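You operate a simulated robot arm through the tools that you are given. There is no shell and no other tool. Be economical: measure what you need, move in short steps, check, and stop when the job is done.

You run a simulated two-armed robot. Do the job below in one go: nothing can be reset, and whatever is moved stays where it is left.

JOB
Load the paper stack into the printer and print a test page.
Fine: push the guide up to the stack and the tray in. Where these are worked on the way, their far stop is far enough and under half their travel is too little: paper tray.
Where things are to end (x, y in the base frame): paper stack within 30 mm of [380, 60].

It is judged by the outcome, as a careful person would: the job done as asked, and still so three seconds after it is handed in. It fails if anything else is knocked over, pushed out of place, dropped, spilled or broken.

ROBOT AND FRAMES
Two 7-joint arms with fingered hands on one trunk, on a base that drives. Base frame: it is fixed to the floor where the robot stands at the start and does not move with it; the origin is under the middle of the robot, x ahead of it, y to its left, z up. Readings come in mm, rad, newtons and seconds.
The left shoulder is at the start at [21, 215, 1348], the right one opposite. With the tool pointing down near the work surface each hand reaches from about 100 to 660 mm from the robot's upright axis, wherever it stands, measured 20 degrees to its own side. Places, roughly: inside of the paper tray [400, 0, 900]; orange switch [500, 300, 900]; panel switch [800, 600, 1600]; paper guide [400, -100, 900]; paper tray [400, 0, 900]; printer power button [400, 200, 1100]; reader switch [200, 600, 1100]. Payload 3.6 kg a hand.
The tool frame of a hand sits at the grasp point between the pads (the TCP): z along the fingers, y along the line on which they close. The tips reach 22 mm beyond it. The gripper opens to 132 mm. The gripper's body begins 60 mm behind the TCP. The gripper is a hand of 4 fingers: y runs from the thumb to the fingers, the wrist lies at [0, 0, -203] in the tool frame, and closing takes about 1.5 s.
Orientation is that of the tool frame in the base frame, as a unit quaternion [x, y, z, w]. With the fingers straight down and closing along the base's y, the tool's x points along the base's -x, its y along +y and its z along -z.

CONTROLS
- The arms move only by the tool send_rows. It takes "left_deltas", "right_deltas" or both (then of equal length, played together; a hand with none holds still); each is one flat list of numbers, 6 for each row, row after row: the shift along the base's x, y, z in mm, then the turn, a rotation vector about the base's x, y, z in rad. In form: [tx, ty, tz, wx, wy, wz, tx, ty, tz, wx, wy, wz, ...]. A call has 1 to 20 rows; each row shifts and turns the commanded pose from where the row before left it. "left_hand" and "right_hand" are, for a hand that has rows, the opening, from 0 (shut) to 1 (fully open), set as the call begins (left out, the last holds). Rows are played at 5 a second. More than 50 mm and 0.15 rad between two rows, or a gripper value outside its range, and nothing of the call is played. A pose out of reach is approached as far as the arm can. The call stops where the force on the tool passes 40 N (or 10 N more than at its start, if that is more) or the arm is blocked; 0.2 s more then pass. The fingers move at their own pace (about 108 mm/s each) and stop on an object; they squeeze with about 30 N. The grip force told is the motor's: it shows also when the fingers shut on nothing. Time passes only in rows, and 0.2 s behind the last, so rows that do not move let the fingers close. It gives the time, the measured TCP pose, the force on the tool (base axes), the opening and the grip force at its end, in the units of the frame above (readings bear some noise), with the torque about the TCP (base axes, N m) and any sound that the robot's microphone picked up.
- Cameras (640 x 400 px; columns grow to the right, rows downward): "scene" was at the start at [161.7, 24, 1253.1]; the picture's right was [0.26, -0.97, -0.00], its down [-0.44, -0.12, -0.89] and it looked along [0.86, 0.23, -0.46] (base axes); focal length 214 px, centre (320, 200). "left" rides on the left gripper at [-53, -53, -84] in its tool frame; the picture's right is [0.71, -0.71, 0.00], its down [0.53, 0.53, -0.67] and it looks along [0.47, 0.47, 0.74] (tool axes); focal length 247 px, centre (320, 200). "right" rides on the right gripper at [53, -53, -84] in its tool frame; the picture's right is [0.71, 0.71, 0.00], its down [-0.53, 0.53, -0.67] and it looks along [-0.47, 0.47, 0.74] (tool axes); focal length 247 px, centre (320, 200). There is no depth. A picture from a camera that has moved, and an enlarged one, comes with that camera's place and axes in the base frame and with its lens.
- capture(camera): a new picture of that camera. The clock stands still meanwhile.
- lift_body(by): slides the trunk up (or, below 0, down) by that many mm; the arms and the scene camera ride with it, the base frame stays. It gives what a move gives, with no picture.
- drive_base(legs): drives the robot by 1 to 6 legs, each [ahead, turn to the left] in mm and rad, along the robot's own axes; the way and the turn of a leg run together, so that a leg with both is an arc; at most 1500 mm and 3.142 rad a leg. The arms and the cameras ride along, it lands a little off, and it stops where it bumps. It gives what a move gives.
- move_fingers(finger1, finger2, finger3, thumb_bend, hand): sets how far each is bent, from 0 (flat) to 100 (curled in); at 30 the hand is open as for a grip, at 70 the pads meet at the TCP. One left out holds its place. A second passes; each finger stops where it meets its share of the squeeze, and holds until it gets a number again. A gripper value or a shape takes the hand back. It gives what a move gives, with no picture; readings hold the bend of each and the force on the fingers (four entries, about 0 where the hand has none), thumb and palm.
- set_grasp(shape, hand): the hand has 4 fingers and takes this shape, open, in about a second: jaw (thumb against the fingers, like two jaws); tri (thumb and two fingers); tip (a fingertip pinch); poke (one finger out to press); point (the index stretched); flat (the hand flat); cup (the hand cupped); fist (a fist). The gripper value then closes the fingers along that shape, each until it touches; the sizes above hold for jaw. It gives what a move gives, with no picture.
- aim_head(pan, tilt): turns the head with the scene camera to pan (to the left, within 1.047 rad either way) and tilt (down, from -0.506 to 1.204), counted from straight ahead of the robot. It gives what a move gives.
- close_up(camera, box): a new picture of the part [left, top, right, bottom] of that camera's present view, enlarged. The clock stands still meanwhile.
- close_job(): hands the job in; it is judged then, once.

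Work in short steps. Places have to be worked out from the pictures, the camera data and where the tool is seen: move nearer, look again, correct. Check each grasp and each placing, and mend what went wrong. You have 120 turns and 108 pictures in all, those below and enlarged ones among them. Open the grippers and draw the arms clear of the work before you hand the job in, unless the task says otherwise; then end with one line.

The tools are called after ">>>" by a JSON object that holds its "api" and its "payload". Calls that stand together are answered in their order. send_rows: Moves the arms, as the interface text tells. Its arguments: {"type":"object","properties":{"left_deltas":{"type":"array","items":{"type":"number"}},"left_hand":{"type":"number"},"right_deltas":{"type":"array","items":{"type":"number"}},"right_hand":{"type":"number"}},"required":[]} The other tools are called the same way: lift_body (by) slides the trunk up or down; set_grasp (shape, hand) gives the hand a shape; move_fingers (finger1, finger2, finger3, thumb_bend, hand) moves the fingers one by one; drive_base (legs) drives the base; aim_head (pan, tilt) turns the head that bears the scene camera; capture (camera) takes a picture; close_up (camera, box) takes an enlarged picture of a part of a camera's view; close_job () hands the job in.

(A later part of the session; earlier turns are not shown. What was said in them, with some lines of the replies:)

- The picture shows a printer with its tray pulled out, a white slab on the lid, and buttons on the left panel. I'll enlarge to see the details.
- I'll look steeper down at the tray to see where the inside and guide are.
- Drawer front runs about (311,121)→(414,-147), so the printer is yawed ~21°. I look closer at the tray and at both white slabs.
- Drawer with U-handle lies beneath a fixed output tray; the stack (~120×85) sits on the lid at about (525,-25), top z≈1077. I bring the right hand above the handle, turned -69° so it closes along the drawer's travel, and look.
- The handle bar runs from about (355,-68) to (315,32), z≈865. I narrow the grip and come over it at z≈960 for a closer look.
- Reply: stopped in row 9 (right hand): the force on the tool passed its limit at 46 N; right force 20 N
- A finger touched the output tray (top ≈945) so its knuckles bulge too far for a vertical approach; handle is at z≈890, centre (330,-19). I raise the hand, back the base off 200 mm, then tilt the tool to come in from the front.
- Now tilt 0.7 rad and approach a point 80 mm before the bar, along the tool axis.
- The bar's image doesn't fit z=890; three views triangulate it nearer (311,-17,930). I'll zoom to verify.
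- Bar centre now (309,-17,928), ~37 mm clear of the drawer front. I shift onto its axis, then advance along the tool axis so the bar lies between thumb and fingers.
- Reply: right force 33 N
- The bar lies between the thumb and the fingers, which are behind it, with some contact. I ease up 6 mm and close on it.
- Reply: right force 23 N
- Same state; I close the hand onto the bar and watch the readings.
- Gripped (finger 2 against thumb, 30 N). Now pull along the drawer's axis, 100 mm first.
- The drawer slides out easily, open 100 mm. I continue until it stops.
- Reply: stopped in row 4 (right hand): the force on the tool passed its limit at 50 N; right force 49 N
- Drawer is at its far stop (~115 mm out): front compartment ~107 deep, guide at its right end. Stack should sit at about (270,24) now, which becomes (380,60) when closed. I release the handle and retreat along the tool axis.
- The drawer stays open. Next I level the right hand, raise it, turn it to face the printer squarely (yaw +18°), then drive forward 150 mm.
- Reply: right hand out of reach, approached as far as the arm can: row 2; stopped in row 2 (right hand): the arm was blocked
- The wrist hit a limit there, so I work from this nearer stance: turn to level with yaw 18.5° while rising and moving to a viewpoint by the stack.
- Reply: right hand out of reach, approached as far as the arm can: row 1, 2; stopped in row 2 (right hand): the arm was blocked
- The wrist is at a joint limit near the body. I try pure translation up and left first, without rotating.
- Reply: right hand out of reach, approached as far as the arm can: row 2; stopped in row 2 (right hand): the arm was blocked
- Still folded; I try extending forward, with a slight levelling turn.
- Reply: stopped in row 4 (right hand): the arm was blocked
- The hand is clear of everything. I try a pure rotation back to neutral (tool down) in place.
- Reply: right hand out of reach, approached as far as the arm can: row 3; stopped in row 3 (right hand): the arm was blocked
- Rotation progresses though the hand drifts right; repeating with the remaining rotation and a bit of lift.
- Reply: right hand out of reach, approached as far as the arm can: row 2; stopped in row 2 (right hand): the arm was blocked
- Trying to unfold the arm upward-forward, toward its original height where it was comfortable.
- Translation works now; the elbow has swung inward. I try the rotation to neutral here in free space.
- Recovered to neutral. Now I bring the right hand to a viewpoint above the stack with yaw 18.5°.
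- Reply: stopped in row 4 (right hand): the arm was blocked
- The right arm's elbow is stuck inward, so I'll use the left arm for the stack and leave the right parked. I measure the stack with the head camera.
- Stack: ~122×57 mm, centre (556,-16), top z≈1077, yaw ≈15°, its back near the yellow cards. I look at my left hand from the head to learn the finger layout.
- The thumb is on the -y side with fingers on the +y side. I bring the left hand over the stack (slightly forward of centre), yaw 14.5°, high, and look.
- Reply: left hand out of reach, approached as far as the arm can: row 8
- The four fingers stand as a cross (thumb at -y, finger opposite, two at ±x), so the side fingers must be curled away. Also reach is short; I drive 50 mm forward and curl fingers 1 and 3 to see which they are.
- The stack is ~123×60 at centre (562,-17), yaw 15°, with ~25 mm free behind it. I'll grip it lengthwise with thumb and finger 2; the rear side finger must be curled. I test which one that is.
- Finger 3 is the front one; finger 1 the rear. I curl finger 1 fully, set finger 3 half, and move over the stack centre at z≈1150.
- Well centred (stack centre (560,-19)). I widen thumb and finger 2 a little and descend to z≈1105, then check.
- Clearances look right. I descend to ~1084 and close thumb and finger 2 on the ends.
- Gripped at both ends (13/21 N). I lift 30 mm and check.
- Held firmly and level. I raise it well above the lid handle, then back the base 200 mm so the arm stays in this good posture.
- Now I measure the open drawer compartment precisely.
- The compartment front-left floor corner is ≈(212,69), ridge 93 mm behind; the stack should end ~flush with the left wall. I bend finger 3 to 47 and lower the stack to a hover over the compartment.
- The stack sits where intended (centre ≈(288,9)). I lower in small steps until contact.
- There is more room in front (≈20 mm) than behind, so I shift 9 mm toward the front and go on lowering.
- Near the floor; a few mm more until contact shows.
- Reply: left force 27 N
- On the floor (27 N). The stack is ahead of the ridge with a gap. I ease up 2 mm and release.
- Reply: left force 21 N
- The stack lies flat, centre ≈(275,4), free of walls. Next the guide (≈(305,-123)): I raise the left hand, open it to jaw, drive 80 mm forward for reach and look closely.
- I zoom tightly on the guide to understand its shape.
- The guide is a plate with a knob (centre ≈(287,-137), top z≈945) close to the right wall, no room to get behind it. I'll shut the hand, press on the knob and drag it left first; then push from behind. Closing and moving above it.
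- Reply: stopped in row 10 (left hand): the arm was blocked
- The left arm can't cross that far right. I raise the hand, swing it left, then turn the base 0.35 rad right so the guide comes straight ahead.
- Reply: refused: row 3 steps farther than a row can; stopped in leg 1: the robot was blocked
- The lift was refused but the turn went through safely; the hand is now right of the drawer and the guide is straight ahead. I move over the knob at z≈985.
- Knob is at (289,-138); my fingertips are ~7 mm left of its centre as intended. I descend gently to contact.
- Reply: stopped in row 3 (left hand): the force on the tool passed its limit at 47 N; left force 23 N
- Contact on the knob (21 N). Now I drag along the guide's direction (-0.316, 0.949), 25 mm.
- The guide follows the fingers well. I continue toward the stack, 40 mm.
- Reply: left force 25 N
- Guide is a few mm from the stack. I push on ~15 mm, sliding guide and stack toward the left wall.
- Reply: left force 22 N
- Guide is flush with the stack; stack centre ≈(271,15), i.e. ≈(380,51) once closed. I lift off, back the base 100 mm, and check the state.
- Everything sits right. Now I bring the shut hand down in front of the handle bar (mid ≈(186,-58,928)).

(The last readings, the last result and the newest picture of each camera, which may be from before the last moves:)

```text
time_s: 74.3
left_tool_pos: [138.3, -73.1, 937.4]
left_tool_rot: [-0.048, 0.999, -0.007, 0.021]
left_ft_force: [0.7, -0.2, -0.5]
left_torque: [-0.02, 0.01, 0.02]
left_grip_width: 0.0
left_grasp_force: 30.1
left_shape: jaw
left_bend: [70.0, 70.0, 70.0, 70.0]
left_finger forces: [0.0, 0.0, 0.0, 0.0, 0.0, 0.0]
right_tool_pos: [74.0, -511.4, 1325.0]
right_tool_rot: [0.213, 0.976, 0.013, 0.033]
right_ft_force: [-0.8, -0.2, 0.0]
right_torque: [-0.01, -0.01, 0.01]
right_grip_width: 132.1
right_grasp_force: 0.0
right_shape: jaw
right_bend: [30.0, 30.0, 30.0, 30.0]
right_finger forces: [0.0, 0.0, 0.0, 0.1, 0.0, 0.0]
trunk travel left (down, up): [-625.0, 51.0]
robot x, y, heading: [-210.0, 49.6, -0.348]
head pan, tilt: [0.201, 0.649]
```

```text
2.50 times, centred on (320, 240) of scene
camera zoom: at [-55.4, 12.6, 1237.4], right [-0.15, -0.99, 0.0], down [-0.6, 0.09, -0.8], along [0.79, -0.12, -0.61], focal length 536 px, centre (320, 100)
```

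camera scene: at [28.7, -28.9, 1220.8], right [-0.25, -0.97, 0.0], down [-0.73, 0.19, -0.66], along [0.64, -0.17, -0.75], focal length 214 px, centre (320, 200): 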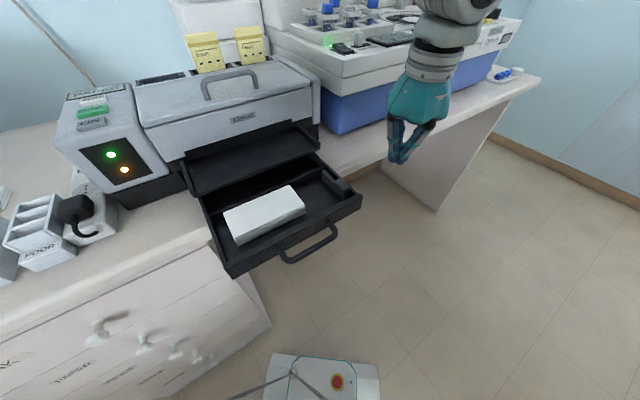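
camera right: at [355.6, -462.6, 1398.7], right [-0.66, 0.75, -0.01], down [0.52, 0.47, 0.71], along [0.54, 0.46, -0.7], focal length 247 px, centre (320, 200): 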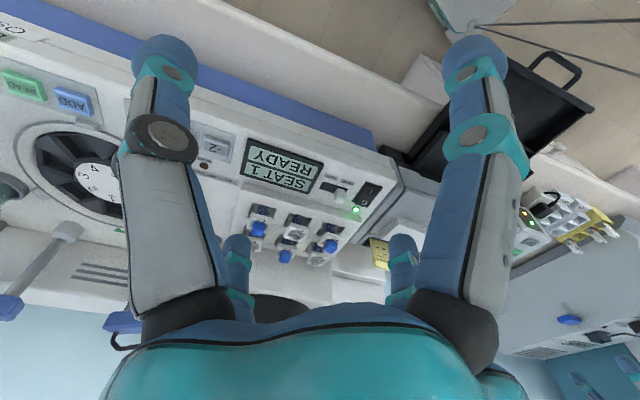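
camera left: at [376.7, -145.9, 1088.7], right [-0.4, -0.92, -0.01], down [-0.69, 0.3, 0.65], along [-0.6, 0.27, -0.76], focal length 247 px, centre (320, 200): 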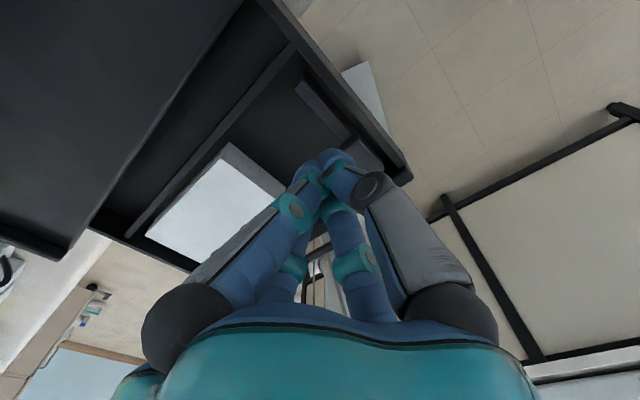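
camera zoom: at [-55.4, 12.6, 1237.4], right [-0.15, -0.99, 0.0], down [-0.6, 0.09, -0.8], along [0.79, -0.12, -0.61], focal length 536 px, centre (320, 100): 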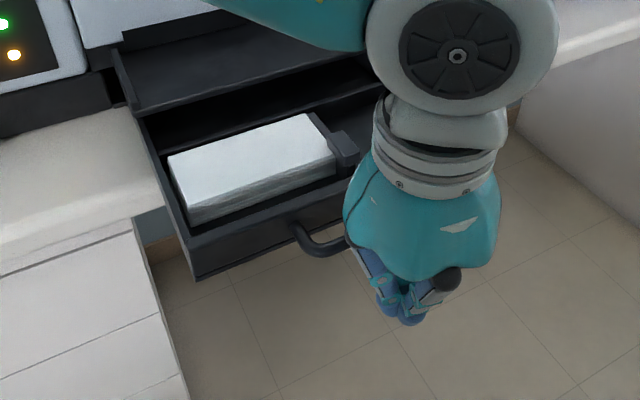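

Lower 10 mm, then push along (0.949, 0.316).

>>> {"api": "send_rows", "payload": {"left_deltas": [0, 0, -10, 0, 0, 0, 9.5, 3.2, 0, 0, 0, 0, 9.5, 3.2, 0, 0, 0, 0, 9.5, 3.2, 0, 0, 0, 0, 9.5, 3.2, 0, 0, 0, 0, 9.5, 3.2, 0, 0, 0, 0, 9.5, 3.2, 0, 0, 0, 0, 9.5, 3.2, 0, 0, 0, 0, 9.5, 3.2, 0, 0, 0, 0]}}

>>> {"api": "close_up", "payload": {"camera": "scene", "box": [220, 140, 420, 300]}}

```text
time_s: 76.3
left_tool_pos: [213.9, -49.0, 928.3]
left_tool_rot: [-0.048, 0.999, -0.007, 0.02]
left_ft_force: [0.0, 0.0, -0.2]
left_torque: [-0.02, 0.04, 0.05]
left_grip_width: 0.2
left_grasp_force: 30.2
left_shape: jaw
left_bend: [70.0, 70.0, 70.0, 70.0]
left_finger forces: [0.6, 0.0, 0.0, 0.0, 0.1, 0.0]
right_tool_pos: [74.0, -510.8, 1326.8]
right_tool_rot: [0.213, 0.976, 0.012, 0.034]
right_ft_force: [0.7, 0.9, -0.2]
right_torque: [-0.01, -0.06, 0.0]
right_grip_width: 131.9
right_grasp_force: 0.1
right_shape: jaw
right_bend: [30.0, 30.0, 30.0, 30.0]
right_finger forces: [0.1, 0.1, 0.1, 0.0, 0.1, 0.1]
trunk travel left (down, up): [-625.0, 51.0]
robot x, y, heading: [-214.9, 52.0, -0.348]
head pan, tilt: [0.201, 0.649]
```

```text
2.50 times, centred on (320, 220) of scene
camera zoom: at [-55.4, 12.6, 1237.4], right [-0.15, -0.99, 0.0], down [-0.6, 0.09, -0.8], along [0.79, -0.12, -0.61], focal length 536 px, centre (320, 150)
```

zoom: 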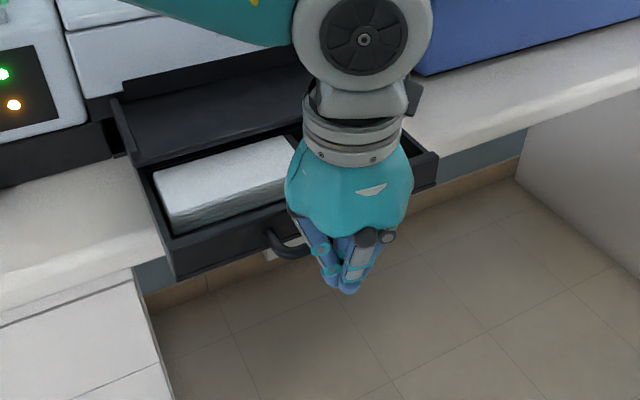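

The drawer is sliding in without resistance. I continue until it stops.

>>> {"api": "send_rows", "payload": {"left_deltas": [9.5, 3.2, 0, 0, 0, 0, 9.5, 3.2, 0, 0, 0, 0, 9.5, 3.2, 0, 0, 0, 0, 9.5, 3.2, 0, 0, 0, 0, 9.5, 3.2, 0, 0, 0, 0, 9.5, 3.2, 0, 0, 0, 0, 6, 2, 0, 0, 0, 0, 6, 2, 0, 0, 0, 0, 6, 2, 0, 0, 0, 0, 5, 1.6, 0, 0, 0, 0]}}

>>> {"api": "close_up", "payload": {"camera": "scene", "box": [220, 140, 420, 300]}}

```text
time_s: 78.5
left_tool_pos: [288.6, -23.9, 929.0]
left_tool_rot: [-0.046, 0.999, -0.008, 0.018]
left_ft_force: [-16.7, -5.5, 2.1]
left_torque: [0.05, -0.05, -0.02]
left_grip_width: 0.0
left_grasp_force: 30.1
left_shape: jaw
left_bend: [70.0, 70.0, 70.0, 70.0]
left_finger forces: [17.2, 0.0, 0.0, 0.1, 0.0, 0.0]
right_tool_pos: [71.4, -511.9, 1327.2]
right_tool_rot: [0.214, 0.976, 0.012, 0.034]
right_ft_force: [-0.2, 0.5, 0.3]
right_torque: [0.02, -0.03, 0.02]
right_grip_width: 131.9
right_grasp_force: 0.0
right_shape: jaw
right_bend: [30.0, 30.0, 30.0, 30.0]
right_finger forces: [0.0, 0.0, 0.1, 0.1, 0.0, 0.0]
trunk travel left (down, up): [-625.0, 51.0]
robot x, y, heading: [-209.7, 52.0, -0.35]
head pan, tilt: [0.201, 0.649]
```

```text
2.50 times, centred on (320, 220) of scene
camera zoom: at [-57.9, 12.1, 1237.7], right [-0.15, -0.99, 0.0], down [-0.6, 0.09, -0.8], along [0.79, -0.12, -0.6], focal length 536 px, centre (320, 150)
```

zoom: 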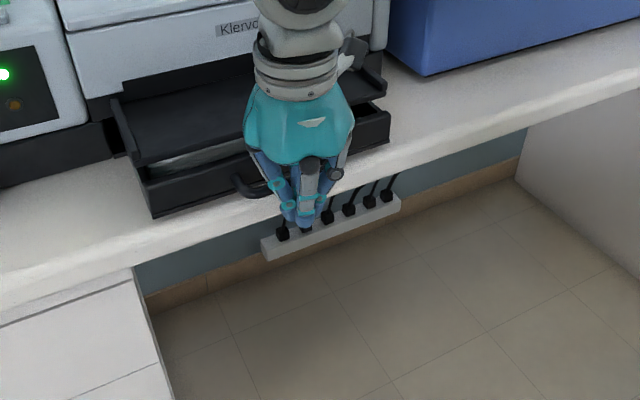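

The drawer reached its stop (17 N) and the amber lamp went out. I retreat, raise the hand, and read the printer's display.

>>> {"api": "send_rows", "payload": {"left_deltas": [-12, -4, 0, 0, 0, 0, -15, -5, 0, 0, 0, 0, -20, -7, 0, 0, 0, 0, -20, 0, 20, 0, 0, 0, -10, 10, 40, 0, 0, 0, 0, 20, 40, 0, 0, 0, 0, 20, 40, 0, 0, 0, 0, 20, 40, 0, 0, 0]}}

>>> {"api": "aim_head", "payload": {"pan": 0.5, "tilt": 0.5}}

>>> {"api": "capture", "payload": {"camera": "scene"}}

```text
time_s: 80.3
left_tool_pos: [216.5, 32.9, 1108.9]
left_tool_rot: [-0.049, 0.999, -0.007, 0.02]
left_ft_force: [1.2, 0.4, 0.7]
left_torque: [-0.03, -0.02, 0.0]
left_grip_width: 0.0
left_grasp_force: 29.9
left_shape: jaw
left_bend: [70.0, 70.0, 70.0, 70.0]
left_finger forces: [0.0, 0.0, 0.0, 0.1, 0.0, 0.0]
right_tool_pos: [72.6, -510.3, 1326.5]
right_tool_rot: [0.213, 0.976, 0.013, 0.032]
right_ft_force: [0.7, -0.6, 0.9]
right_torque: [-0.03, -0.03, 0.02]
right_grip_width: 132.1
right_grasp_force: 0.1
right_shape: jaw
right_bend: [30.0, 30.0, 30.0, 30.0]
right_finger forces: [0.0, 0.0, 0.0, 0.0, 0.0, 0.1]
trunk travel left (down, up): [-625.0, 51.0]
robot x, y, heading: [-207.7, 51.3, -0.355]
head pan, tilt: [0.201, 0.649]
```

```text
time_s: 81.1
left_tool_pos: [217.2, 31.2, 1107.5]
left_tool_rot: [-0.048, 0.999, -0.007, 0.02]
left_ft_force: [-0.1, 0.6, 0.5]
left_torque: [0.02, 0.0, 0.01]
left_grip_width: 0.1
left_grasp_force: 30.0
left_shape: jaw
left_bend: [70.0, 70.0, 70.0, 70.0]
left_finger forces: [0.0, 0.0, 0.0, 0.0, 0.0, 0.0]
right_tool_pos: [73.4, -511.7, 1326.7]
right_tool_rot: [0.214, 0.976, 0.012, 0.033]
right_ft_force: [-0.4, 0.2, 0.3]
right_torque: [-0.02, -0.01, -0.02]
right_grip_width: 131.7
right_grasp_force: 0.1
right_shape: jaw
right_bend: [30.0, 30.0, 30.0, 30.0]
right_finger forces: [0.0, 0.0, 0.0, 0.1, 0.1, 0.1]
trunk travel left (down, up): [-625.0, 51.0]
robot x, y, heading: [-211.2, 52.5, -0.351]
head pan, tilt: [0.499, 0.499]
```

```text
31 pictures are left
camera scene: at [-51.1, 38.9, 1250.7], right [0.15, -0.99, 0.0], down [-0.47, -0.07, -0.88], along [0.87, 0.13, -0.48], focal length 214 px, centre (320, 200)
```

scene: 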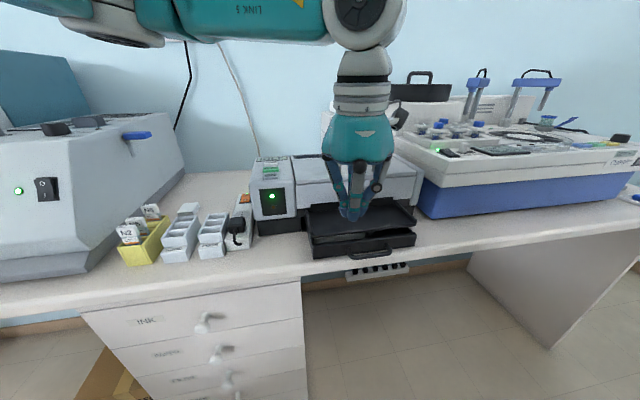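

>>> {"api": "close_up", "payload": {"camera": "scene", "box": [240, 140, 340, 220]}}

```text
5.00 times, centred on (290, 180) of scene
camera zoom: at [-51.1, 38.9, 1250.7], right [0.15, -0.99, 0.0], down [-0.47, -0.07, -0.88], along [0.87, 0.13, -0.48], focal length 1072 px, centre (470, 300)
```

zoom: 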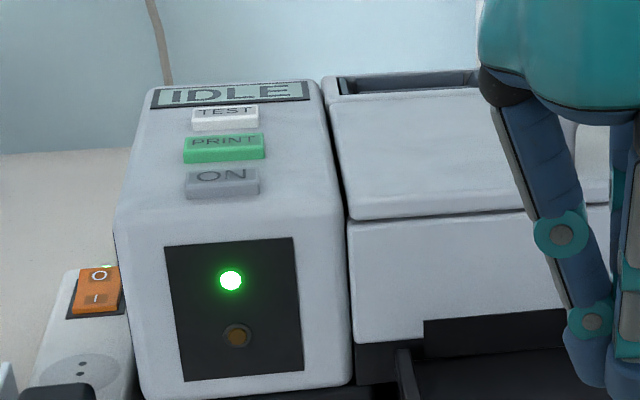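

The display reads IDLE; TEST (white) is at ≈(471,245,1065), PRINT ≈(431,233). I raise the hand, turn the base back to straight and drive forward for reach.

>>> {"api": "send_rows", "payload": {"left_deltas": [0, 0, 30, 0, 0, 0, 0, 0, 30, 0, 0, 0]}}

>>> {"api": "drive_base", "payload": {"legs": [[0, 0.353], [120, 0]]}}

>>> {"api": "set_grasp", "payload": {"hand": "left", "shape": "poke"}}

>>> {"api": "aim_head", "payload": {"pan": 0.4, "tilt": 0.4}}

>>> {"api": "capture", "payload": {"camera": "scene"}}

>>> {"api": "capture", "payload": {"camera": "left"}}

```text
time_s: 81.7
left_tool_pos: [217.2, 31.9, 1168.1]
left_tool_rot: [-0.048, 0.999, -0.006, 0.021]
left_ft_force: [-0.2, -0.1, -0.8]
left_torque: [-0.01, 0.01, -0.01]
left_grip_width: 0.0
left_grasp_force: 29.9
left_shape: jaw
left_bend: [70.0, 70.0, 70.0, 70.0]
left_finger forces: [0.0, 0.1, 0.0, 0.0, 0.1, 0.1]
right_tool_pos: [73.6, -512.5, 1326.8]
right_tool_rot: [0.213, 0.976, 0.012, 0.034]
right_ft_force: [0.2, 0.5, -0.4]
right_torque: [-0.02, -0.01, 0.0]
right_grip_width: 131.8
right_grasp_force: 0.0
right_shape: jaw
right_bend: [30.0, 30.0, 30.0, 30.0]
right_finger forces: [0.0, 0.0, 0.1, 0.0, 0.0, 0.0]
trunk travel left (down, up): [-625.0, 51.0]
robot x, y, heading: [-209.2, 50.5, -0.352]
head pan, tilt: [0.499, 0.499]
```

```text
time_s: 84.0
left_tool_pos: [322.5, 182.8, 1168.2]
left_tool_rot: [-0.222, 0.975, -0.004, 0.022]
left_ft_force: [0.1, 0.4, -0.2]
left_torque: [-0.03, -0.04, 0.01]
left_grip_width: 0.2
left_grasp_force: 29.6
left_shape: jaw
left_bend: [70.0, 70.0, 70.0, 70.0]
left_finger forces: [0.0, 0.1, 0.0, 0.0, 0.0, 0.0]
right_tool_pos: [372.9, -376.6, 1328.3]
right_tool_rot: [0.038, 0.999, 0.017, 0.03]
right_ft_force: [0.2, 1.1, -0.9]
right_torque: [-0.05, 0.02, -0.01]
right_grip_width: 131.9
right_grasp_force: 0.0
right_shape: jaw
right_bend: [30.0, 30.0, 30.0, 30.0]
right_finger forces: [0.0, 0.0, 0.0, 0.0, 0.1, 0.0]
trunk travel left (down, up): [-625.0, 51.0]
robot x, y, heading: [-85.9, 44.4, -0.006]
head pan, tilt: [0.499, 0.499]
```

```text
time_s: 84.9
left_tool_pos: [321.6, 179.9, 1168.3]
left_tool_rot: [-0.222, 0.975, -0.003, 0.023]
left_ft_force: [-0.1, -0.2, -0.2]
left_torque: [-0.02, 0.0, -0.03]
left_grip_width: 0.1
left_grasp_force: 0.0
left_shape: poke
left_bend: [100.0, 100.0, 100.0, 91.0]
left_finger forces: [0.0, 0.1, 0.0, 0.1, 0.0, 0.0]
right_tool_pos: [374.2, -379.1, 1326.6]
right_tool_rot: [0.039, 0.999, 0.017, 0.03]
right_ft_force: [-0.2, -0.2, 0.4]
right_torque: [0.0, -0.01, 0.01]
right_grip_width: 132.1
right_grasp_force: 0.0
right_shape: jaw
right_bend: [30.0, 30.0, 30.0, 30.0]
right_finger forces: [0.0, 0.0, 0.0, 0.1, 0.0, 0.0]
trunk travel left (down, up): [-625.0, 51.0]
robot x, y, heading: [-88.4, 36.9, -0.005]
head pan, tilt: [0.499, 0.499]
```

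```text
time_s: 85.6
left_tool_pos: [322.0, 180.3, 1167.9]
left_tool_rot: [-0.223, 0.975, -0.003, 0.021]
left_ft_force: [-0.3, -0.7, 0.1]
left_torque: [0.0, 0.01, -0.01]
left_grip_width: 0.6
left_grasp_force: 0.1
left_shape: poke
left_bend: [100.0, 100.0, 100.0, 91.0]
left_finger forces: [0.0, 0.0, 0.1, 0.0, 0.1, 0.0]
right_tool_pos: [374.8, -378.9, 1326.6]
right_tool_rot: [0.038, 0.999, 0.017, 0.03]
right_ft_force: [0.7, -0.2, 0.4]
right_torque: [0.01, -0.02, 0.01]
right_grip_width: 132.0
right_grasp_force: 0.1
right_shape: jaw
right_bend: [30.0, 30.0, 30.0, 30.0]
right_finger forces: [0.0, 0.1, 0.1, 0.0, 0.1, 0.0]
trunk travel left (down, up): [-625.0, 51.0]
robot x, y, heading: [-86.2, 40.2, -0.003]
head pan, tilt: [0.4, 0.4]
```

```text
29 pictures are left
camera scene: at [72.5, 77.3, 1259.8], right [0.39, -0.92, 0.0], down [-0.36, -0.15, -0.92], along [0.85, 0.36, -0.39], focal length 214 px, centre (320, 200)
```

scene: 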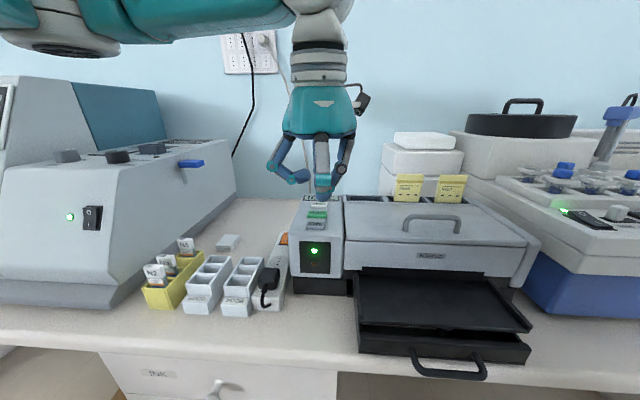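

```text
28 pictures are left
camera left: at [388.9, 155.5, 1254.7], right [-0.33, -0.94, -0.02], down [-0.73, 0.24, 0.64], along [-0.6, 0.22, -0.77], focal length 247 px, centre (320, 200)
```

left: 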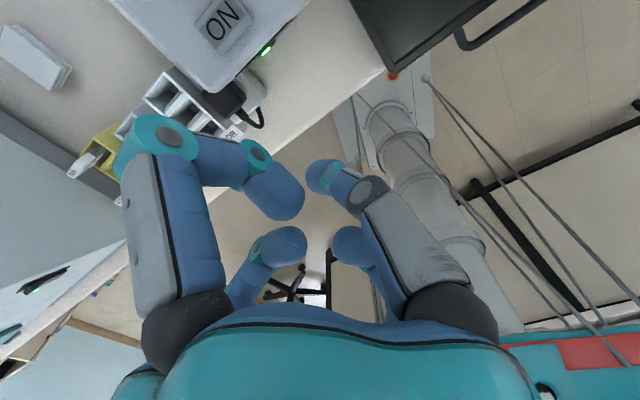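

The poke shape curls everything, so I make my own: finger 3 (the front one) extended at 58, the others curled.

>>> {"api": "move_fingers", "payload": {"hand": "left", "finger1": 100, "finger2": 100, "finger3": 55, "thumb_bend": 95}}

>>> {"api": "send_rows", "payload": {"left_deltas": [30, 12, 0, 0, 0, -0.04, 30, 12, 0, 0, 0, -0.04, 30, 12, 0, 0, 0, -0.04, 30, 12, -10, 0, 0, 0, 25, 12, -10, 0, 0, 0]}}

>>> {"api": "close_up", "payload": {"camera": "scene", "box": [250, 80, 410, 220]}}

>>> {"api": "capture", "payload": {"camera": "left"}}

```text
time_s: 86.6
left_tool_pos: [322.1, 181.0, 1167.8]
left_tool_rot: [-0.222, 0.975, -0.003, 0.022]
left_ft_force: [0.6, 0.5, 0.2]
left_torque: [-0.01, -0.01, -0.04]
left_grip_width: 1.5
left_grasp_force: 0.1
left_shape: fingers
left_bend: [100.0, 100.0, 100.0, 80.0]
left_finger forces: [0.1, 0.0, 0.0, 0.1, 0.0, 0.1]
right_tool_pos: [374.1, -379.5, 1327.3]
right_tool_rot: [0.038, 0.999, 0.017, 0.031]
right_ft_force: [0.3, -0.4, -0.6]
right_torque: [0.0, 0.0, -0.03]
right_grip_width: 132.0
right_grasp_force: 0.1
right_shape: jaw
right_bend: [30.0, 30.0, 30.0, 30.0]
right_finger forces: [0.1, 0.1, 0.0, 0.0, 0.0, 0.1]
trunk travel left (down, up): [-625.0, 51.0]
robot x, y, heading: [-86.5, 39.1, -0.005]
head pan, tilt: [0.4, 0.4]
```

```text
time_s: 87.8
left_tool_pos: [466.7, 241.2, 1147.2]
left_tool_rot: [-0.163, 0.986, -0.004, 0.022]
left_ft_force: [0.1, 1.0, 0.2]
left_torque: [0.01, 0.01, -0.01]
left_grip_width: 1.4
left_grasp_force: 0.1
left_shape: fingers
left_bend: [100.0, 100.0, 100.0, 80.0]
left_finger forces: [0.1, 0.0, 0.0, 0.0, 0.0, 0.0]
right_tool_pos: [373.4, -379.1, 1326.8]
right_tool_rot: [0.038, 0.999, 0.016, 0.03]
right_ft_force: [-0.1, -0.1, -0.3]
right_torque: [0.01, -0.01, 0.01]
right_grip_width: 132.1
right_grasp_force: 0.0
right_shape: jaw
right_bend: [30.0, 30.0, 30.0, 30.0]
right_finger forces: [0.0, 0.0, 0.1, 0.0, 0.0, 0.0]
trunk travel left (down, up): [-625.0, 51.0]
robot x, y, heading: [-87.0, 41.7, -0.003]
head pan, tilt: [0.4, 0.4]
```

```text
2.86 times, centred on (330, 150) of scene
camera zoom: at [72.9, 77.2, 1259.8], right [0.39, -0.92, 0.0], down [-0.36, -0.15, -0.92], along [0.85, 0.36, -0.39], focal length 613 px, centre (291, 343)
```

zoom: 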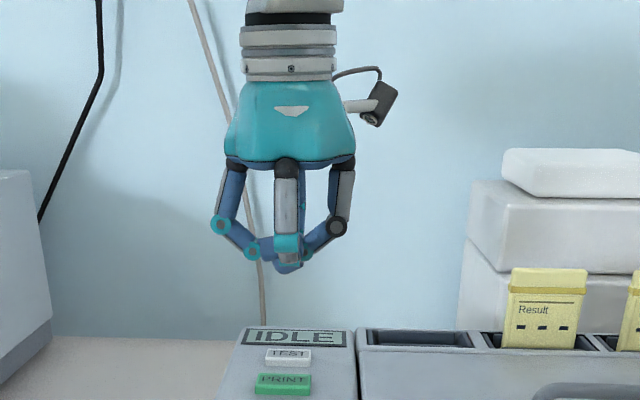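

```text
26 pictures are left
camera left: at [530.4, 207.8, 1234.5], right [-0.44, -0.9, -0.02], down [-0.7, 0.33, 0.64], along [-0.57, 0.29, -0.77], focal length 247 px, centre (320, 200)
```

left: 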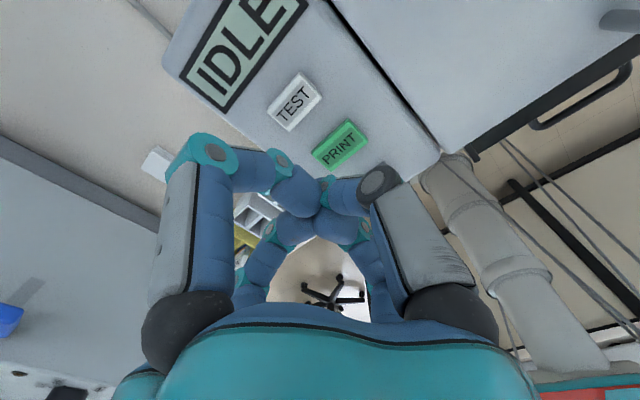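

Button fix: TEST ≈(488,251,1057), PRINT ≈(443,238). The fingers were interlocked; I open the hand fully first, then curl all but finger 3.

>>> {"api": "send_rows", "payload": {"left_deltas": [0, 0, 10, 0, 0, 0, 0, 0, 0, 0, 0, 0, 0, 0, 0, 0, 0, 0, 0, 0, 0, 0, 0, 0, 0, 0, 0, 0, 0, 0], "left_hand": 1.0}}

>>> {"api": "set_grasp", "payload": {"hand": "left", "shape": "jaw"}}

>>> {"api": "move_fingers", "payload": {"hand": "left", "finger1": 100, "finger2": 95, "finger3": 52, "thumb_bend": 95}}

>>> {"api": "close_up", "payload": {"camera": "scene", "box": [250, 80, 410, 220]}}

```text
time_s: 89.0
left_tool_pos: [466.9, 239.1, 1158.5]
left_tool_rot: [-0.162, 0.987, -0.005, 0.021]
left_ft_force: [0.2, -0.2, -0.1]
left_torque: [-0.01, 0.05, 0.05]
left_grip_width: 0.0
left_grasp_force: 0.0
left_shape: poke
left_bend: [100.0, 100.0, 100.0, 91.0]
left_finger forces: [0.1, 0.0, 0.0, 0.0, 0.0, 0.0]
right_tool_pos: [374.8, -380.2, 1327.5]
right_tool_rot: [0.039, 0.999, 0.018, 0.031]
right_ft_force: [-0.2, -0.1, -0.2]
right_torque: [0.01, -0.01, 0.01]
right_grip_width: 132.1
right_grasp_force: 0.0
right_shape: jaw
right_bend: [30.0, 30.0, 30.0, 30.0]
right_finger forces: [0.0, 0.0, 0.1, 0.0, 0.1, 0.0]
trunk travel left (down, up): [-625.0, 51.0]
robot x, y, heading: [-85.9, 43.4, -0.004]
head pan, tilt: [0.4, 0.4]
```

```text
time_s: 89.9
left_tool_pos: [466.8, 240.0, 1159.0]
left_tool_rot: [-0.163, 0.986, -0.005, 0.021]
left_ft_force: [-0.7, 0.3, -0.6]
left_torque: [0.0, 0.03, 0.03]
left_grip_width: 132.0
left_grasp_force: 0.0
left_shape: jaw
left_bend: [30.0, 30.0, 30.0, 30.0]
left_finger forces: [0.0, 0.0, 0.0, 0.0, 0.0, 0.0]
right_tool_pos: [374.1, -378.6, 1327.6]
right_tool_rot: [0.038, 0.999, 0.017, 0.03]
right_ft_force: [-0.2, 0.7, 0.5]
right_torque: [0.02, -0.02, 0.0]
right_grip_width: 132.1
right_grasp_force: 0.0
right_shape: jaw
right_bend: [30.0, 30.0, 30.0, 30.0]
right_finger forces: [0.0, 0.0, 0.1, 0.0, 0.0, 0.0]
trunk travel left (down, up): [-625.0, 51.0]
robot x, y, heading: [-86.3, 40.2, -0.003]
head pan, tilt: [0.4, 0.4]
```

```text
time_s: 90.9
left_tool_pos: [465.8, 241.2, 1157.4]
left_tool_rot: [-0.164, 0.986, -0.004, 0.021]
left_ft_force: [-0.4, -0.5, 0.4]
left_torque: [0.01, 0.02, 0.0]
left_grip_width: 9.2
left_grasp_force: 0.0
left_shape: fingers
left_bend: [85.0, 86.0, 52.0, 94.0]
left_finger forces: [0.0, 0.1, 0.1, 0.1, 0.0, 0.0]
right_tool_pos: [374.0, -378.8, 1326.2]
right_tool_rot: [0.039, 0.999, 0.017, 0.031]
right_ft_force: [-0.5, 0.5, 0.2]
right_torque: [-0.02, -0.03, 0.0]
right_grip_width: 131.9
right_grasp_force: 0.1
right_shape: jaw
right_bend: [30.0, 30.0, 30.0, 30.0]
right_finger forces: [0.1, 0.0, 0.0, 0.0, 0.0, 0.1]
trunk travel left (down, up): [-625.0, 51.0]
robot x, y, heading: [-84.1, 39.8, -0.002]
head pan, tilt: [0.4, 0.4]
```

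```text
2.86 times, centred on (330, 150) of scene
camera zoom: at [72.5, 77.2, 1259.9], right [0.39, -0.92, 0.0], down [-0.36, -0.15, -0.92], along [0.85, 0.36, -0.39], focal length 613 px, centre (291, 343)
```

zoom: 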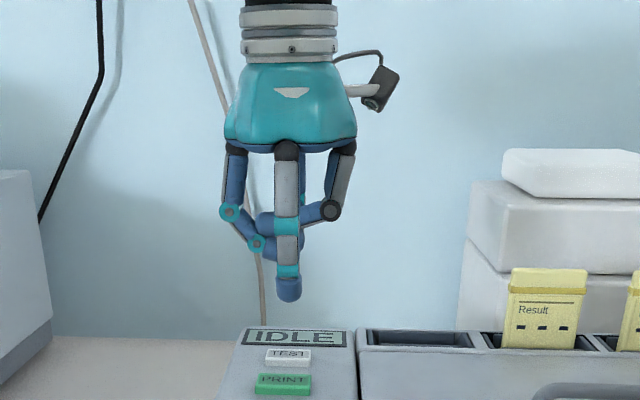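

Now a single fingertip points down, at ≈(434,230). I drive 50 mm forward and bring the tip above TEST, low.

>>> {"api": "drive_base", "payload": {"legs": [[50, 0]]}}

>>> {"api": "send_rows", "payload": {"left_deltas": [3, 10, -15, 0, 0, 0, 2, 10, -15, 0, 0, 0]}}

>>> {"api": "close_up", "payload": {"camera": "scene", "box": [220, 120, 380, 260]}}

>>> {"api": "capture", "payload": {"camera": "left"}}

```text
time_s: 91.8
left_tool_pos: [507.8, 240.7, 1161.9]
left_tool_rot: [-0.163, 0.986, -0.005, 0.026]
left_ft_force: [0.4, 0.0, 0.0]
left_torque: [-0.04, -0.03, 0.03]
left_grip_width: 8.9
left_grasp_force: 0.1
left_shape: fingers
left_bend: [85.0, 87.0, 52.0, 94.0]
left_finger forces: [0.1, 0.0, 0.1, 0.0, 0.0, 0.1]
right_tool_pos: [414.6, -378.4, 1331.2]
right_tool_rot: [0.039, 0.998, 0.018, 0.036]
right_ft_force: [-0.1, 0.5, -0.1]
right_torque: [-0.02, -0.03, -0.01]
right_grip_width: 132.1
right_grasp_force: 0.1
right_shape: jaw
right_bend: [30.0, 30.0, 30.0, 30.0]
right_finger forces: [0.1, 0.0, 0.0, 0.0, 0.0, 0.0]
trunk travel left (down, up): [-625.0, 51.0]
robot x, y, heading: [-37.6, 42.4, -0.003]
head pan, tilt: [0.4, 0.4]
```

```text
time_s: 92.4
left_tool_pos: [520.9, 260.6, 1128.1]
left_tool_rot: [-0.163, 0.986, -0.005, 0.022]
left_ft_force: [0.7, 0.0, 0.4]
left_torque: [0.0, 0.0, -0.02]
left_grip_width: 9.1
left_grasp_force: 0.2
left_shape: fingers
left_bend: [85.0, 87.0, 52.0, 94.0]
left_finger forces: [0.0, 0.0, 0.0, 0.0, 0.0, 0.0]
right_tool_pos: [423.4, -379.0, 1328.8]
right_tool_rot: [0.04, 0.999, 0.017, 0.033]
right_ft_force: [0.3, -0.3, -0.1]
right_torque: [0.01, 0.0, 0.0]
right_grip_width: 131.9
right_grasp_force: 0.1
right_shape: jaw
right_bend: [30.0, 30.0, 30.0, 30.0]
right_finger forces: [0.0, 0.0, 0.0, 0.0, 0.0, 0.0]
trunk travel left (down, up): [-625.0, 51.0]
robot x, y, heading: [-36.4, 37.8, -0.005]
head pan, tilt: [0.4, 0.4]
```

```text
2.86 times, centred on (300, 190) of scene
camera zoom: at [123.0, 77.1, 1259.8], right [0.39, -0.92, 0.0], down [-0.36, -0.15, -0.92], along [0.85, 0.36, -0.39], focal length 613 px, centre (377, 229)
```

zoom: 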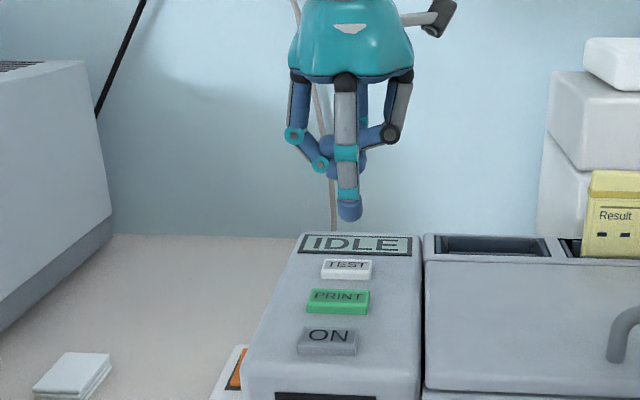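

```text
23 pictures are left
camera left: at [583.9, 227.3, 1215.6], right [-0.44, -0.9, -0.02], down [-0.7, 0.33, 0.64], along [-0.57, 0.29, -0.77], focal length 247 px, centre (320, 200)
```

left: 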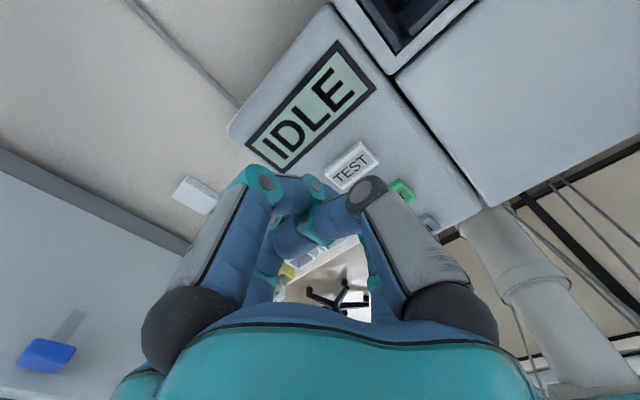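

Tip is above TEST (≈(488,252)) about 40 mm up. I descend slowly to press.

>>> {"api": "send_rows", "payload": {"left_deltas": [0, 0, -14, 0, 0, 0, 0, 0, -12, 0, 0, 0]}}

>>> {"api": "close_up", "payload": {"camera": "scene", "box": [250, 150, 350, 240]}}

```text
time_s: 93.0
left_tool_pos: [522.3, 260.3, 1102.3]
left_tool_rot: [-0.164, 0.986, -0.003, 0.021]
left_ft_force: [0.3, 0.4, -0.1]
left_torque: [0.01, 0.03, 0.0]
left_grip_width: 8.9
left_grasp_force: 0.1
left_shape: fingers
left_bend: [85.0, 87.0, 52.0, 94.0]
left_finger forces: [0.0, 0.0, 0.0, 0.0, 0.0, 0.0]
right_tool_pos: [424.3, -378.3, 1327.7]
right_tool_rot: [0.04, 0.999, 0.017, 0.032]
right_ft_force: [0.7, -0.1, 1.0]
right_torque: [0.0, 0.01, 0.01]
right_grip_width: 131.8
right_grasp_force: 0.2
right_shape: jaw
right_bend: [30.0, 30.0, 30.0, 30.0]
right_finger forces: [0.1, 0.0, 0.0, 0.0, 0.1, 0.1]
trunk travel left (down, up): [-625.0, 51.0]
robot x, y, heading: [-36.3, 38.5, -0.004]
head pan, tilt: [0.4, 0.4]
```

```text
4.44 times, centred on (300, 195) of scene
camera zoom: at [123.5, 77.0, 1259.7], right [0.39, -0.92, 0.0], down [-0.36, -0.15, -0.92], along [0.85, 0.36, -0.39], focal length 953 px, centre (409, 222)
```

zoom: 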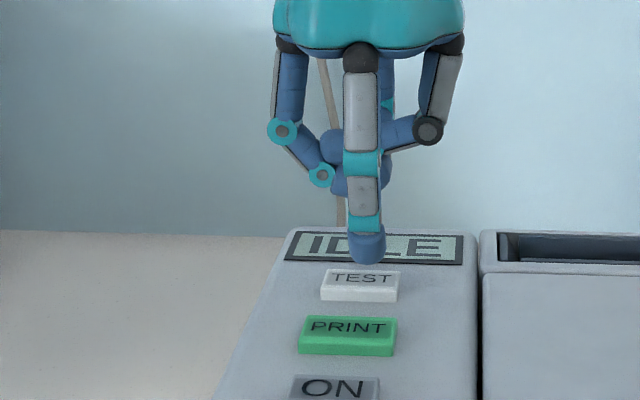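

Lined up. Press in 3 mm steps with a slight 3 mm rearward correction.

>>> {"api": "send_rows", "payload": {"left_deltas": [3, 0, -4, 0, 0, 0, 0, 0, -4, 0, 0, 0, 0, 0, -3, 0, 0, 0, 0, 0, -3, 0, 0, 0, 0, 0, -3, 0, 0, 0, 0, 0, -2, 0, 0, 0]}}

>>> {"api": "close_up", "payload": {"camera": "scene", "box": [250, 150, 350, 240]}}

```text
time_s: 94.4
left_tool_pos: [523.2, 259.4, 1085.4]
left_tool_rot: [-0.164, 0.986, -0.005, 0.023]
left_ft_force: [-1.8, 1.7, 15.9]
left_torque: [-0.13, 0.59, -0.08]
left_grip_width: 9.1
left_grasp_force: 7.0
left_shape: fingers
left_bend: [85.0, 87.0, 51.0, 94.0]
left_finger forces: [0.1, 0.0, 14.8, 0.0, 0.0, 0.1]
right_tool_pos: [420.4, -379.8, 1328.8]
right_tool_rot: [0.038, 0.999, 0.018, 0.033]
right_ft_force: [0.0, 0.0, 0.2]
right_torque: [-0.02, 0.02, 0.01]
right_grip_width: 131.9
right_grasp_force: 0.1
right_shape: jaw
right_bend: [30.0, 30.0, 30.0, 30.0]
right_finger forces: [0.1, 0.1, 0.1, 0.0, 0.0, 0.0]
trunk travel left (down, up): [-625.0, 51.0]
robot x, y, heading: [-31.4, 40.2, -0.006]
head pan, tilt: [0.4, 0.4]
heard: click
```

```text
4.44 times, centred on (300, 195) of scene
camera zoom: at [120.7, 76.8, 1260.2], right [0.39, -0.92, 0.0], down [-0.36, -0.15, -0.92], along [0.85, 0.36, -0.39], focal length 953 px, centre (409, 222)
```

zoom: 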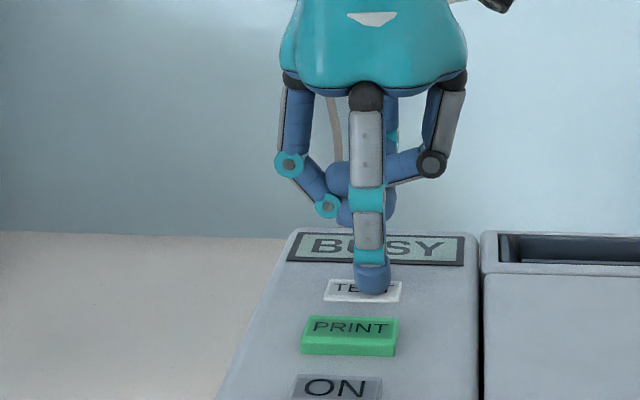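

Click heard, display says BUSY. I lift off straight up and wait, watching for the page.

>>> {"api": "send_rows", "payload": {"left_deltas": [0, 0, 20, 0, 0, 0, 0, 0, 40, 0, 0, 0, -10, 0, 40, 0, 0, 0, -40, 0, 10, 0, 0, 0, -40, 0, 0, 0, 0, 0, -40, 0, 0, 0, 0, 0, 0, 0, 0, 0, 0, 0, 0, 0, 0, 0, 0, 0, 0, 0, 0, 0, 0, 0, 0, 0, 0, 0, 0, 0]}}

>>> {"api": "aim_head", "payload": {"pan": 0.25, "tilt": 0.55}}

>>> {"api": "capture", "payload": {"camera": "scene"}}

```text
time_s: 96.6
left_tool_pos: [391.6, 261.3, 1193.2]
left_tool_rot: [-0.163, 0.986, -0.004, 0.022]
left_ft_force: [-1.4, -1.2, 0.6]
left_torque: [-0.01, 0.04, -0.03]
left_grip_width: 9.1
left_grasp_force: 0.1
left_shape: fingers
left_bend: [85.0, 87.0, 52.0, 94.0]
left_finger forces: [0.0, 0.1, 0.0, 0.0, 0.0, 0.0]
right_tool_pos: [422.7, -380.0, 1329.1]
right_tool_rot: [0.04, 0.999, 0.017, 0.033]
right_ft_force: [1.0, 0.6, -0.3]
right_torque: [-0.01, -0.02, -0.01]
right_grip_width: 131.9
right_grasp_force: 0.2
right_shape: jaw
right_bend: [30.0, 30.0, 30.0, 30.0]
right_finger forces: [0.0, 0.1, 0.1, 0.0, 0.1, 0.1]
trunk travel left (down, up): [-625.0, 51.0]
robot x, y, heading: [-34.6, 41.7, 0.002]
head pan, tilt: [0.4, 0.4]
```

```text
time_s: 97.3
left_tool_pos: [391.8, 258.9, 1194.0]
left_tool_rot: [-0.164, 0.986, -0.004, 0.022]
left_ft_force: [0.0, 0.2, -0.1]
left_torque: [-0.03, 0.03, -0.06]
left_grip_width: 9.2
left_grasp_force: 0.1
left_shape: fingers
left_bend: [85.0, 87.0, 52.0, 94.0]
left_finger forces: [0.1, 0.0, 0.1, 0.0, 0.0, 0.1]
right_tool_pos: [423.2, -379.2, 1329.4]
right_tool_rot: [0.04, 0.999, 0.017, 0.032]
right_ft_force: [0.5, 0.1, -1.4]
right_torque: [0.01, 0.0, -0.03]
right_grip_width: 132.0
right_grasp_force: 0.0
right_shape: jaw
right_bend: [30.0, 30.0, 30.0, 30.0]
right_finger forces: [0.1, 0.0, 0.1, 0.0, 0.0, 0.0]
trunk travel left (down, up): [-625.0, 51.0]
robot x, y, heading: [-39.6, 40.9, -0.002]
head pan, tilt: [0.25, 0.55]
```

```text
20 pictures are left
camera scene: at [123.8, 63.2, 1246.2], right [0.24, -0.97, 0.0], down [-0.51, -0.13, -0.85], along [0.83, 0.21, -0.52], focal length 214 px, centre (320, 200)
```

scene: 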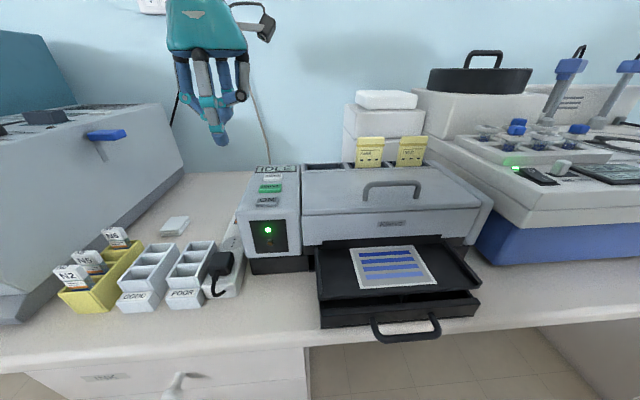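

A test page with blue bars lies in the output tray. I open the hand, draw the arm and robot back, and take a final check.

>>> {"api": "set_grasp", "payload": {"hand": "left", "shape": "jaw"}}

>>> {"api": "send_rows", "payload": {"left_deltas": [-10, 0, 30, 0, 0, 0, -20, 0, 30, 0, 0, 0, -20, 0, 30, 0, 0, 0], "left_hand": 1.0}}

>>> {"api": "drive_base", "payload": {"legs": [[-120, 0]]}}

>>> {"api": "capture", "payload": {"camera": "scene"}}

>>> {"api": "close_up", "payload": {"camera": "scene", "box": [240, 130, 480, 310]}}

```text
time_s: 98.2
left_tool_pos: [392.5, 260.3, 1193.8]
left_tool_rot: [-0.164, 0.986, -0.004, 0.023]
left_ft_force: [0.2, 0.0, -0.4]
left_torque: [0.02, -0.05, 0.0]
left_grip_width: 132.1
left_grasp_force: 0.1
left_shape: jaw
left_bend: [30.0, 30.0, 30.0, 30.0]
left_finger forces: [0.0, 0.1, 0.0, 0.0, 0.1, 0.0]
right_tool_pos: [423.7, -378.5, 1328.2]
right_tool_rot: [0.04, 0.999, 0.017, 0.032]
right_ft_force: [-0.3, -0.5, -0.2]
right_torque: [0.02, 0.01, 0.02]
right_grip_width: 131.7
right_grasp_force: 0.1
right_shape: jaw
right_bend: [30.0, 30.0, 30.0, 30.0]
right_finger forces: [0.0, 0.0, 0.1, 0.0, 0.0, 0.0]
trunk travel left (down, up): [-625.0, 51.0]
robot x, y, heading: [-34.8, 41.6, -0.002]
head pan, tilt: [0.25, 0.55]
```

```text
time_s: 99.0
left_tool_pos: [341.9, 261.1, 1285.0]
left_tool_rot: [-0.163, 0.986, -0.004, 0.022]
left_ft_force: [0.2, 0.0, 0.4]
left_torque: [-0.01, 0.0, -0.01]
left_grip_width: 132.0
left_grasp_force: 0.1
left_shape: jaw
left_bend: [30.0, 30.0, 30.0, 30.0]
left_finger forces: [0.0, 0.1, 0.0, 0.0, 0.1, 0.0]
right_tool_pos: [422.3, -380.0, 1329.1]
right_tool_rot: [0.039, 0.999, 0.018, 0.032]
right_ft_force: [-0.4, -0.8, -0.1]
right_torque: [-0.01, -0.03, 0.0]
right_grip_width: 131.8
right_grasp_force: 0.0
right_shape: jaw
right_bend: [30.0, 30.0, 30.0, 30.0]
right_finger forces: [0.1, 0.0, 0.0, 0.0, 0.1, 0.0]
trunk travel left (down, up): [-625.0, 51.0]
robot x, y, heading: [-37.4, 41.7, -0.001]
head pan, tilt: [0.25, 0.55]
```

```text
time_s: 100.3
left_tool_pos: [221.7, 260.6, 1284.1]
left_tool_rot: [-0.164, 0.986, -0.003, 0.022]
left_ft_force: [0.2, -0.3, -0.4]
left_torque: [0.02, 0.02, -0.01]
left_grip_width: 131.9
left_grasp_force: 0.1
left_shape: jaw
left_bend: [30.0, 30.0, 30.0, 30.0]
left_finger forces: [0.0, 0.0, 0.0, 0.0, 0.1, 0.0]
right_tool_pos: [300.5, -378.4, 1329.0]
right_tool_rot: [0.039, 0.999, 0.017, 0.032]
right_ft_force: [0.4, -0.1, -0.1]
right_torque: [-0.01, 0.0, 0.0]
right_grip_width: 132.1
right_grasp_force: 0.0
right_shape: jaw
right_bend: [30.0, 30.0, 30.0, 30.0]
right_finger forces: [0.0, 0.0, 0.1, 0.0, 0.1, 0.0]
trunk travel left (down, up): [-625.0, 51.0]
robot x, y, heading: [-159.8, 37.8, -0.001]
head pan, tilt: [0.25, 0.55]
```

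```text
19 pictures are left
camera scene: at [1.6, 63.6, 1246.2], right [0.24, -0.97, 0.0], down [-0.51, -0.13, -0.85], along [0.83, 0.21, -0.52], focal length 214 px, centre (320, 200)
```

scene: 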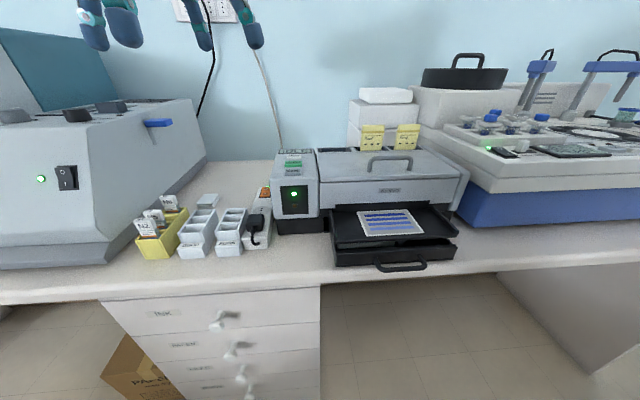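

```text
2.22 times, centred on (360, 220) of scene
camera zoom: at [1.6, 63.6, 1246.2], right [0.24, -0.97, 0.0], down [-0.51, -0.13, -0.85], along [0.83, 0.21, -0.52], focal length 477 px, centre (231, 156)
```

zoom: 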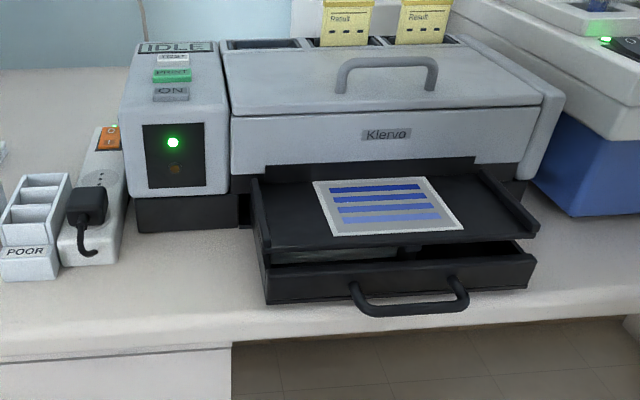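

The printer is back to IDLE with the page in the output tray. The drawer is in with the stack and guide inside, nothing else was disturbed, and both hands are open and clear, so I hand in.

>>> {"api": "close_job", "payload": {}}

```text
The job is handed in.
```

The paper stack is loaded in the tray with the guide pushed up against it, the tray is pushed in to its stop, and one test page printed into the output tray. The stack sits at about (380, 51), an estimate from the camera pictures that puts it about 9 mm from the target.
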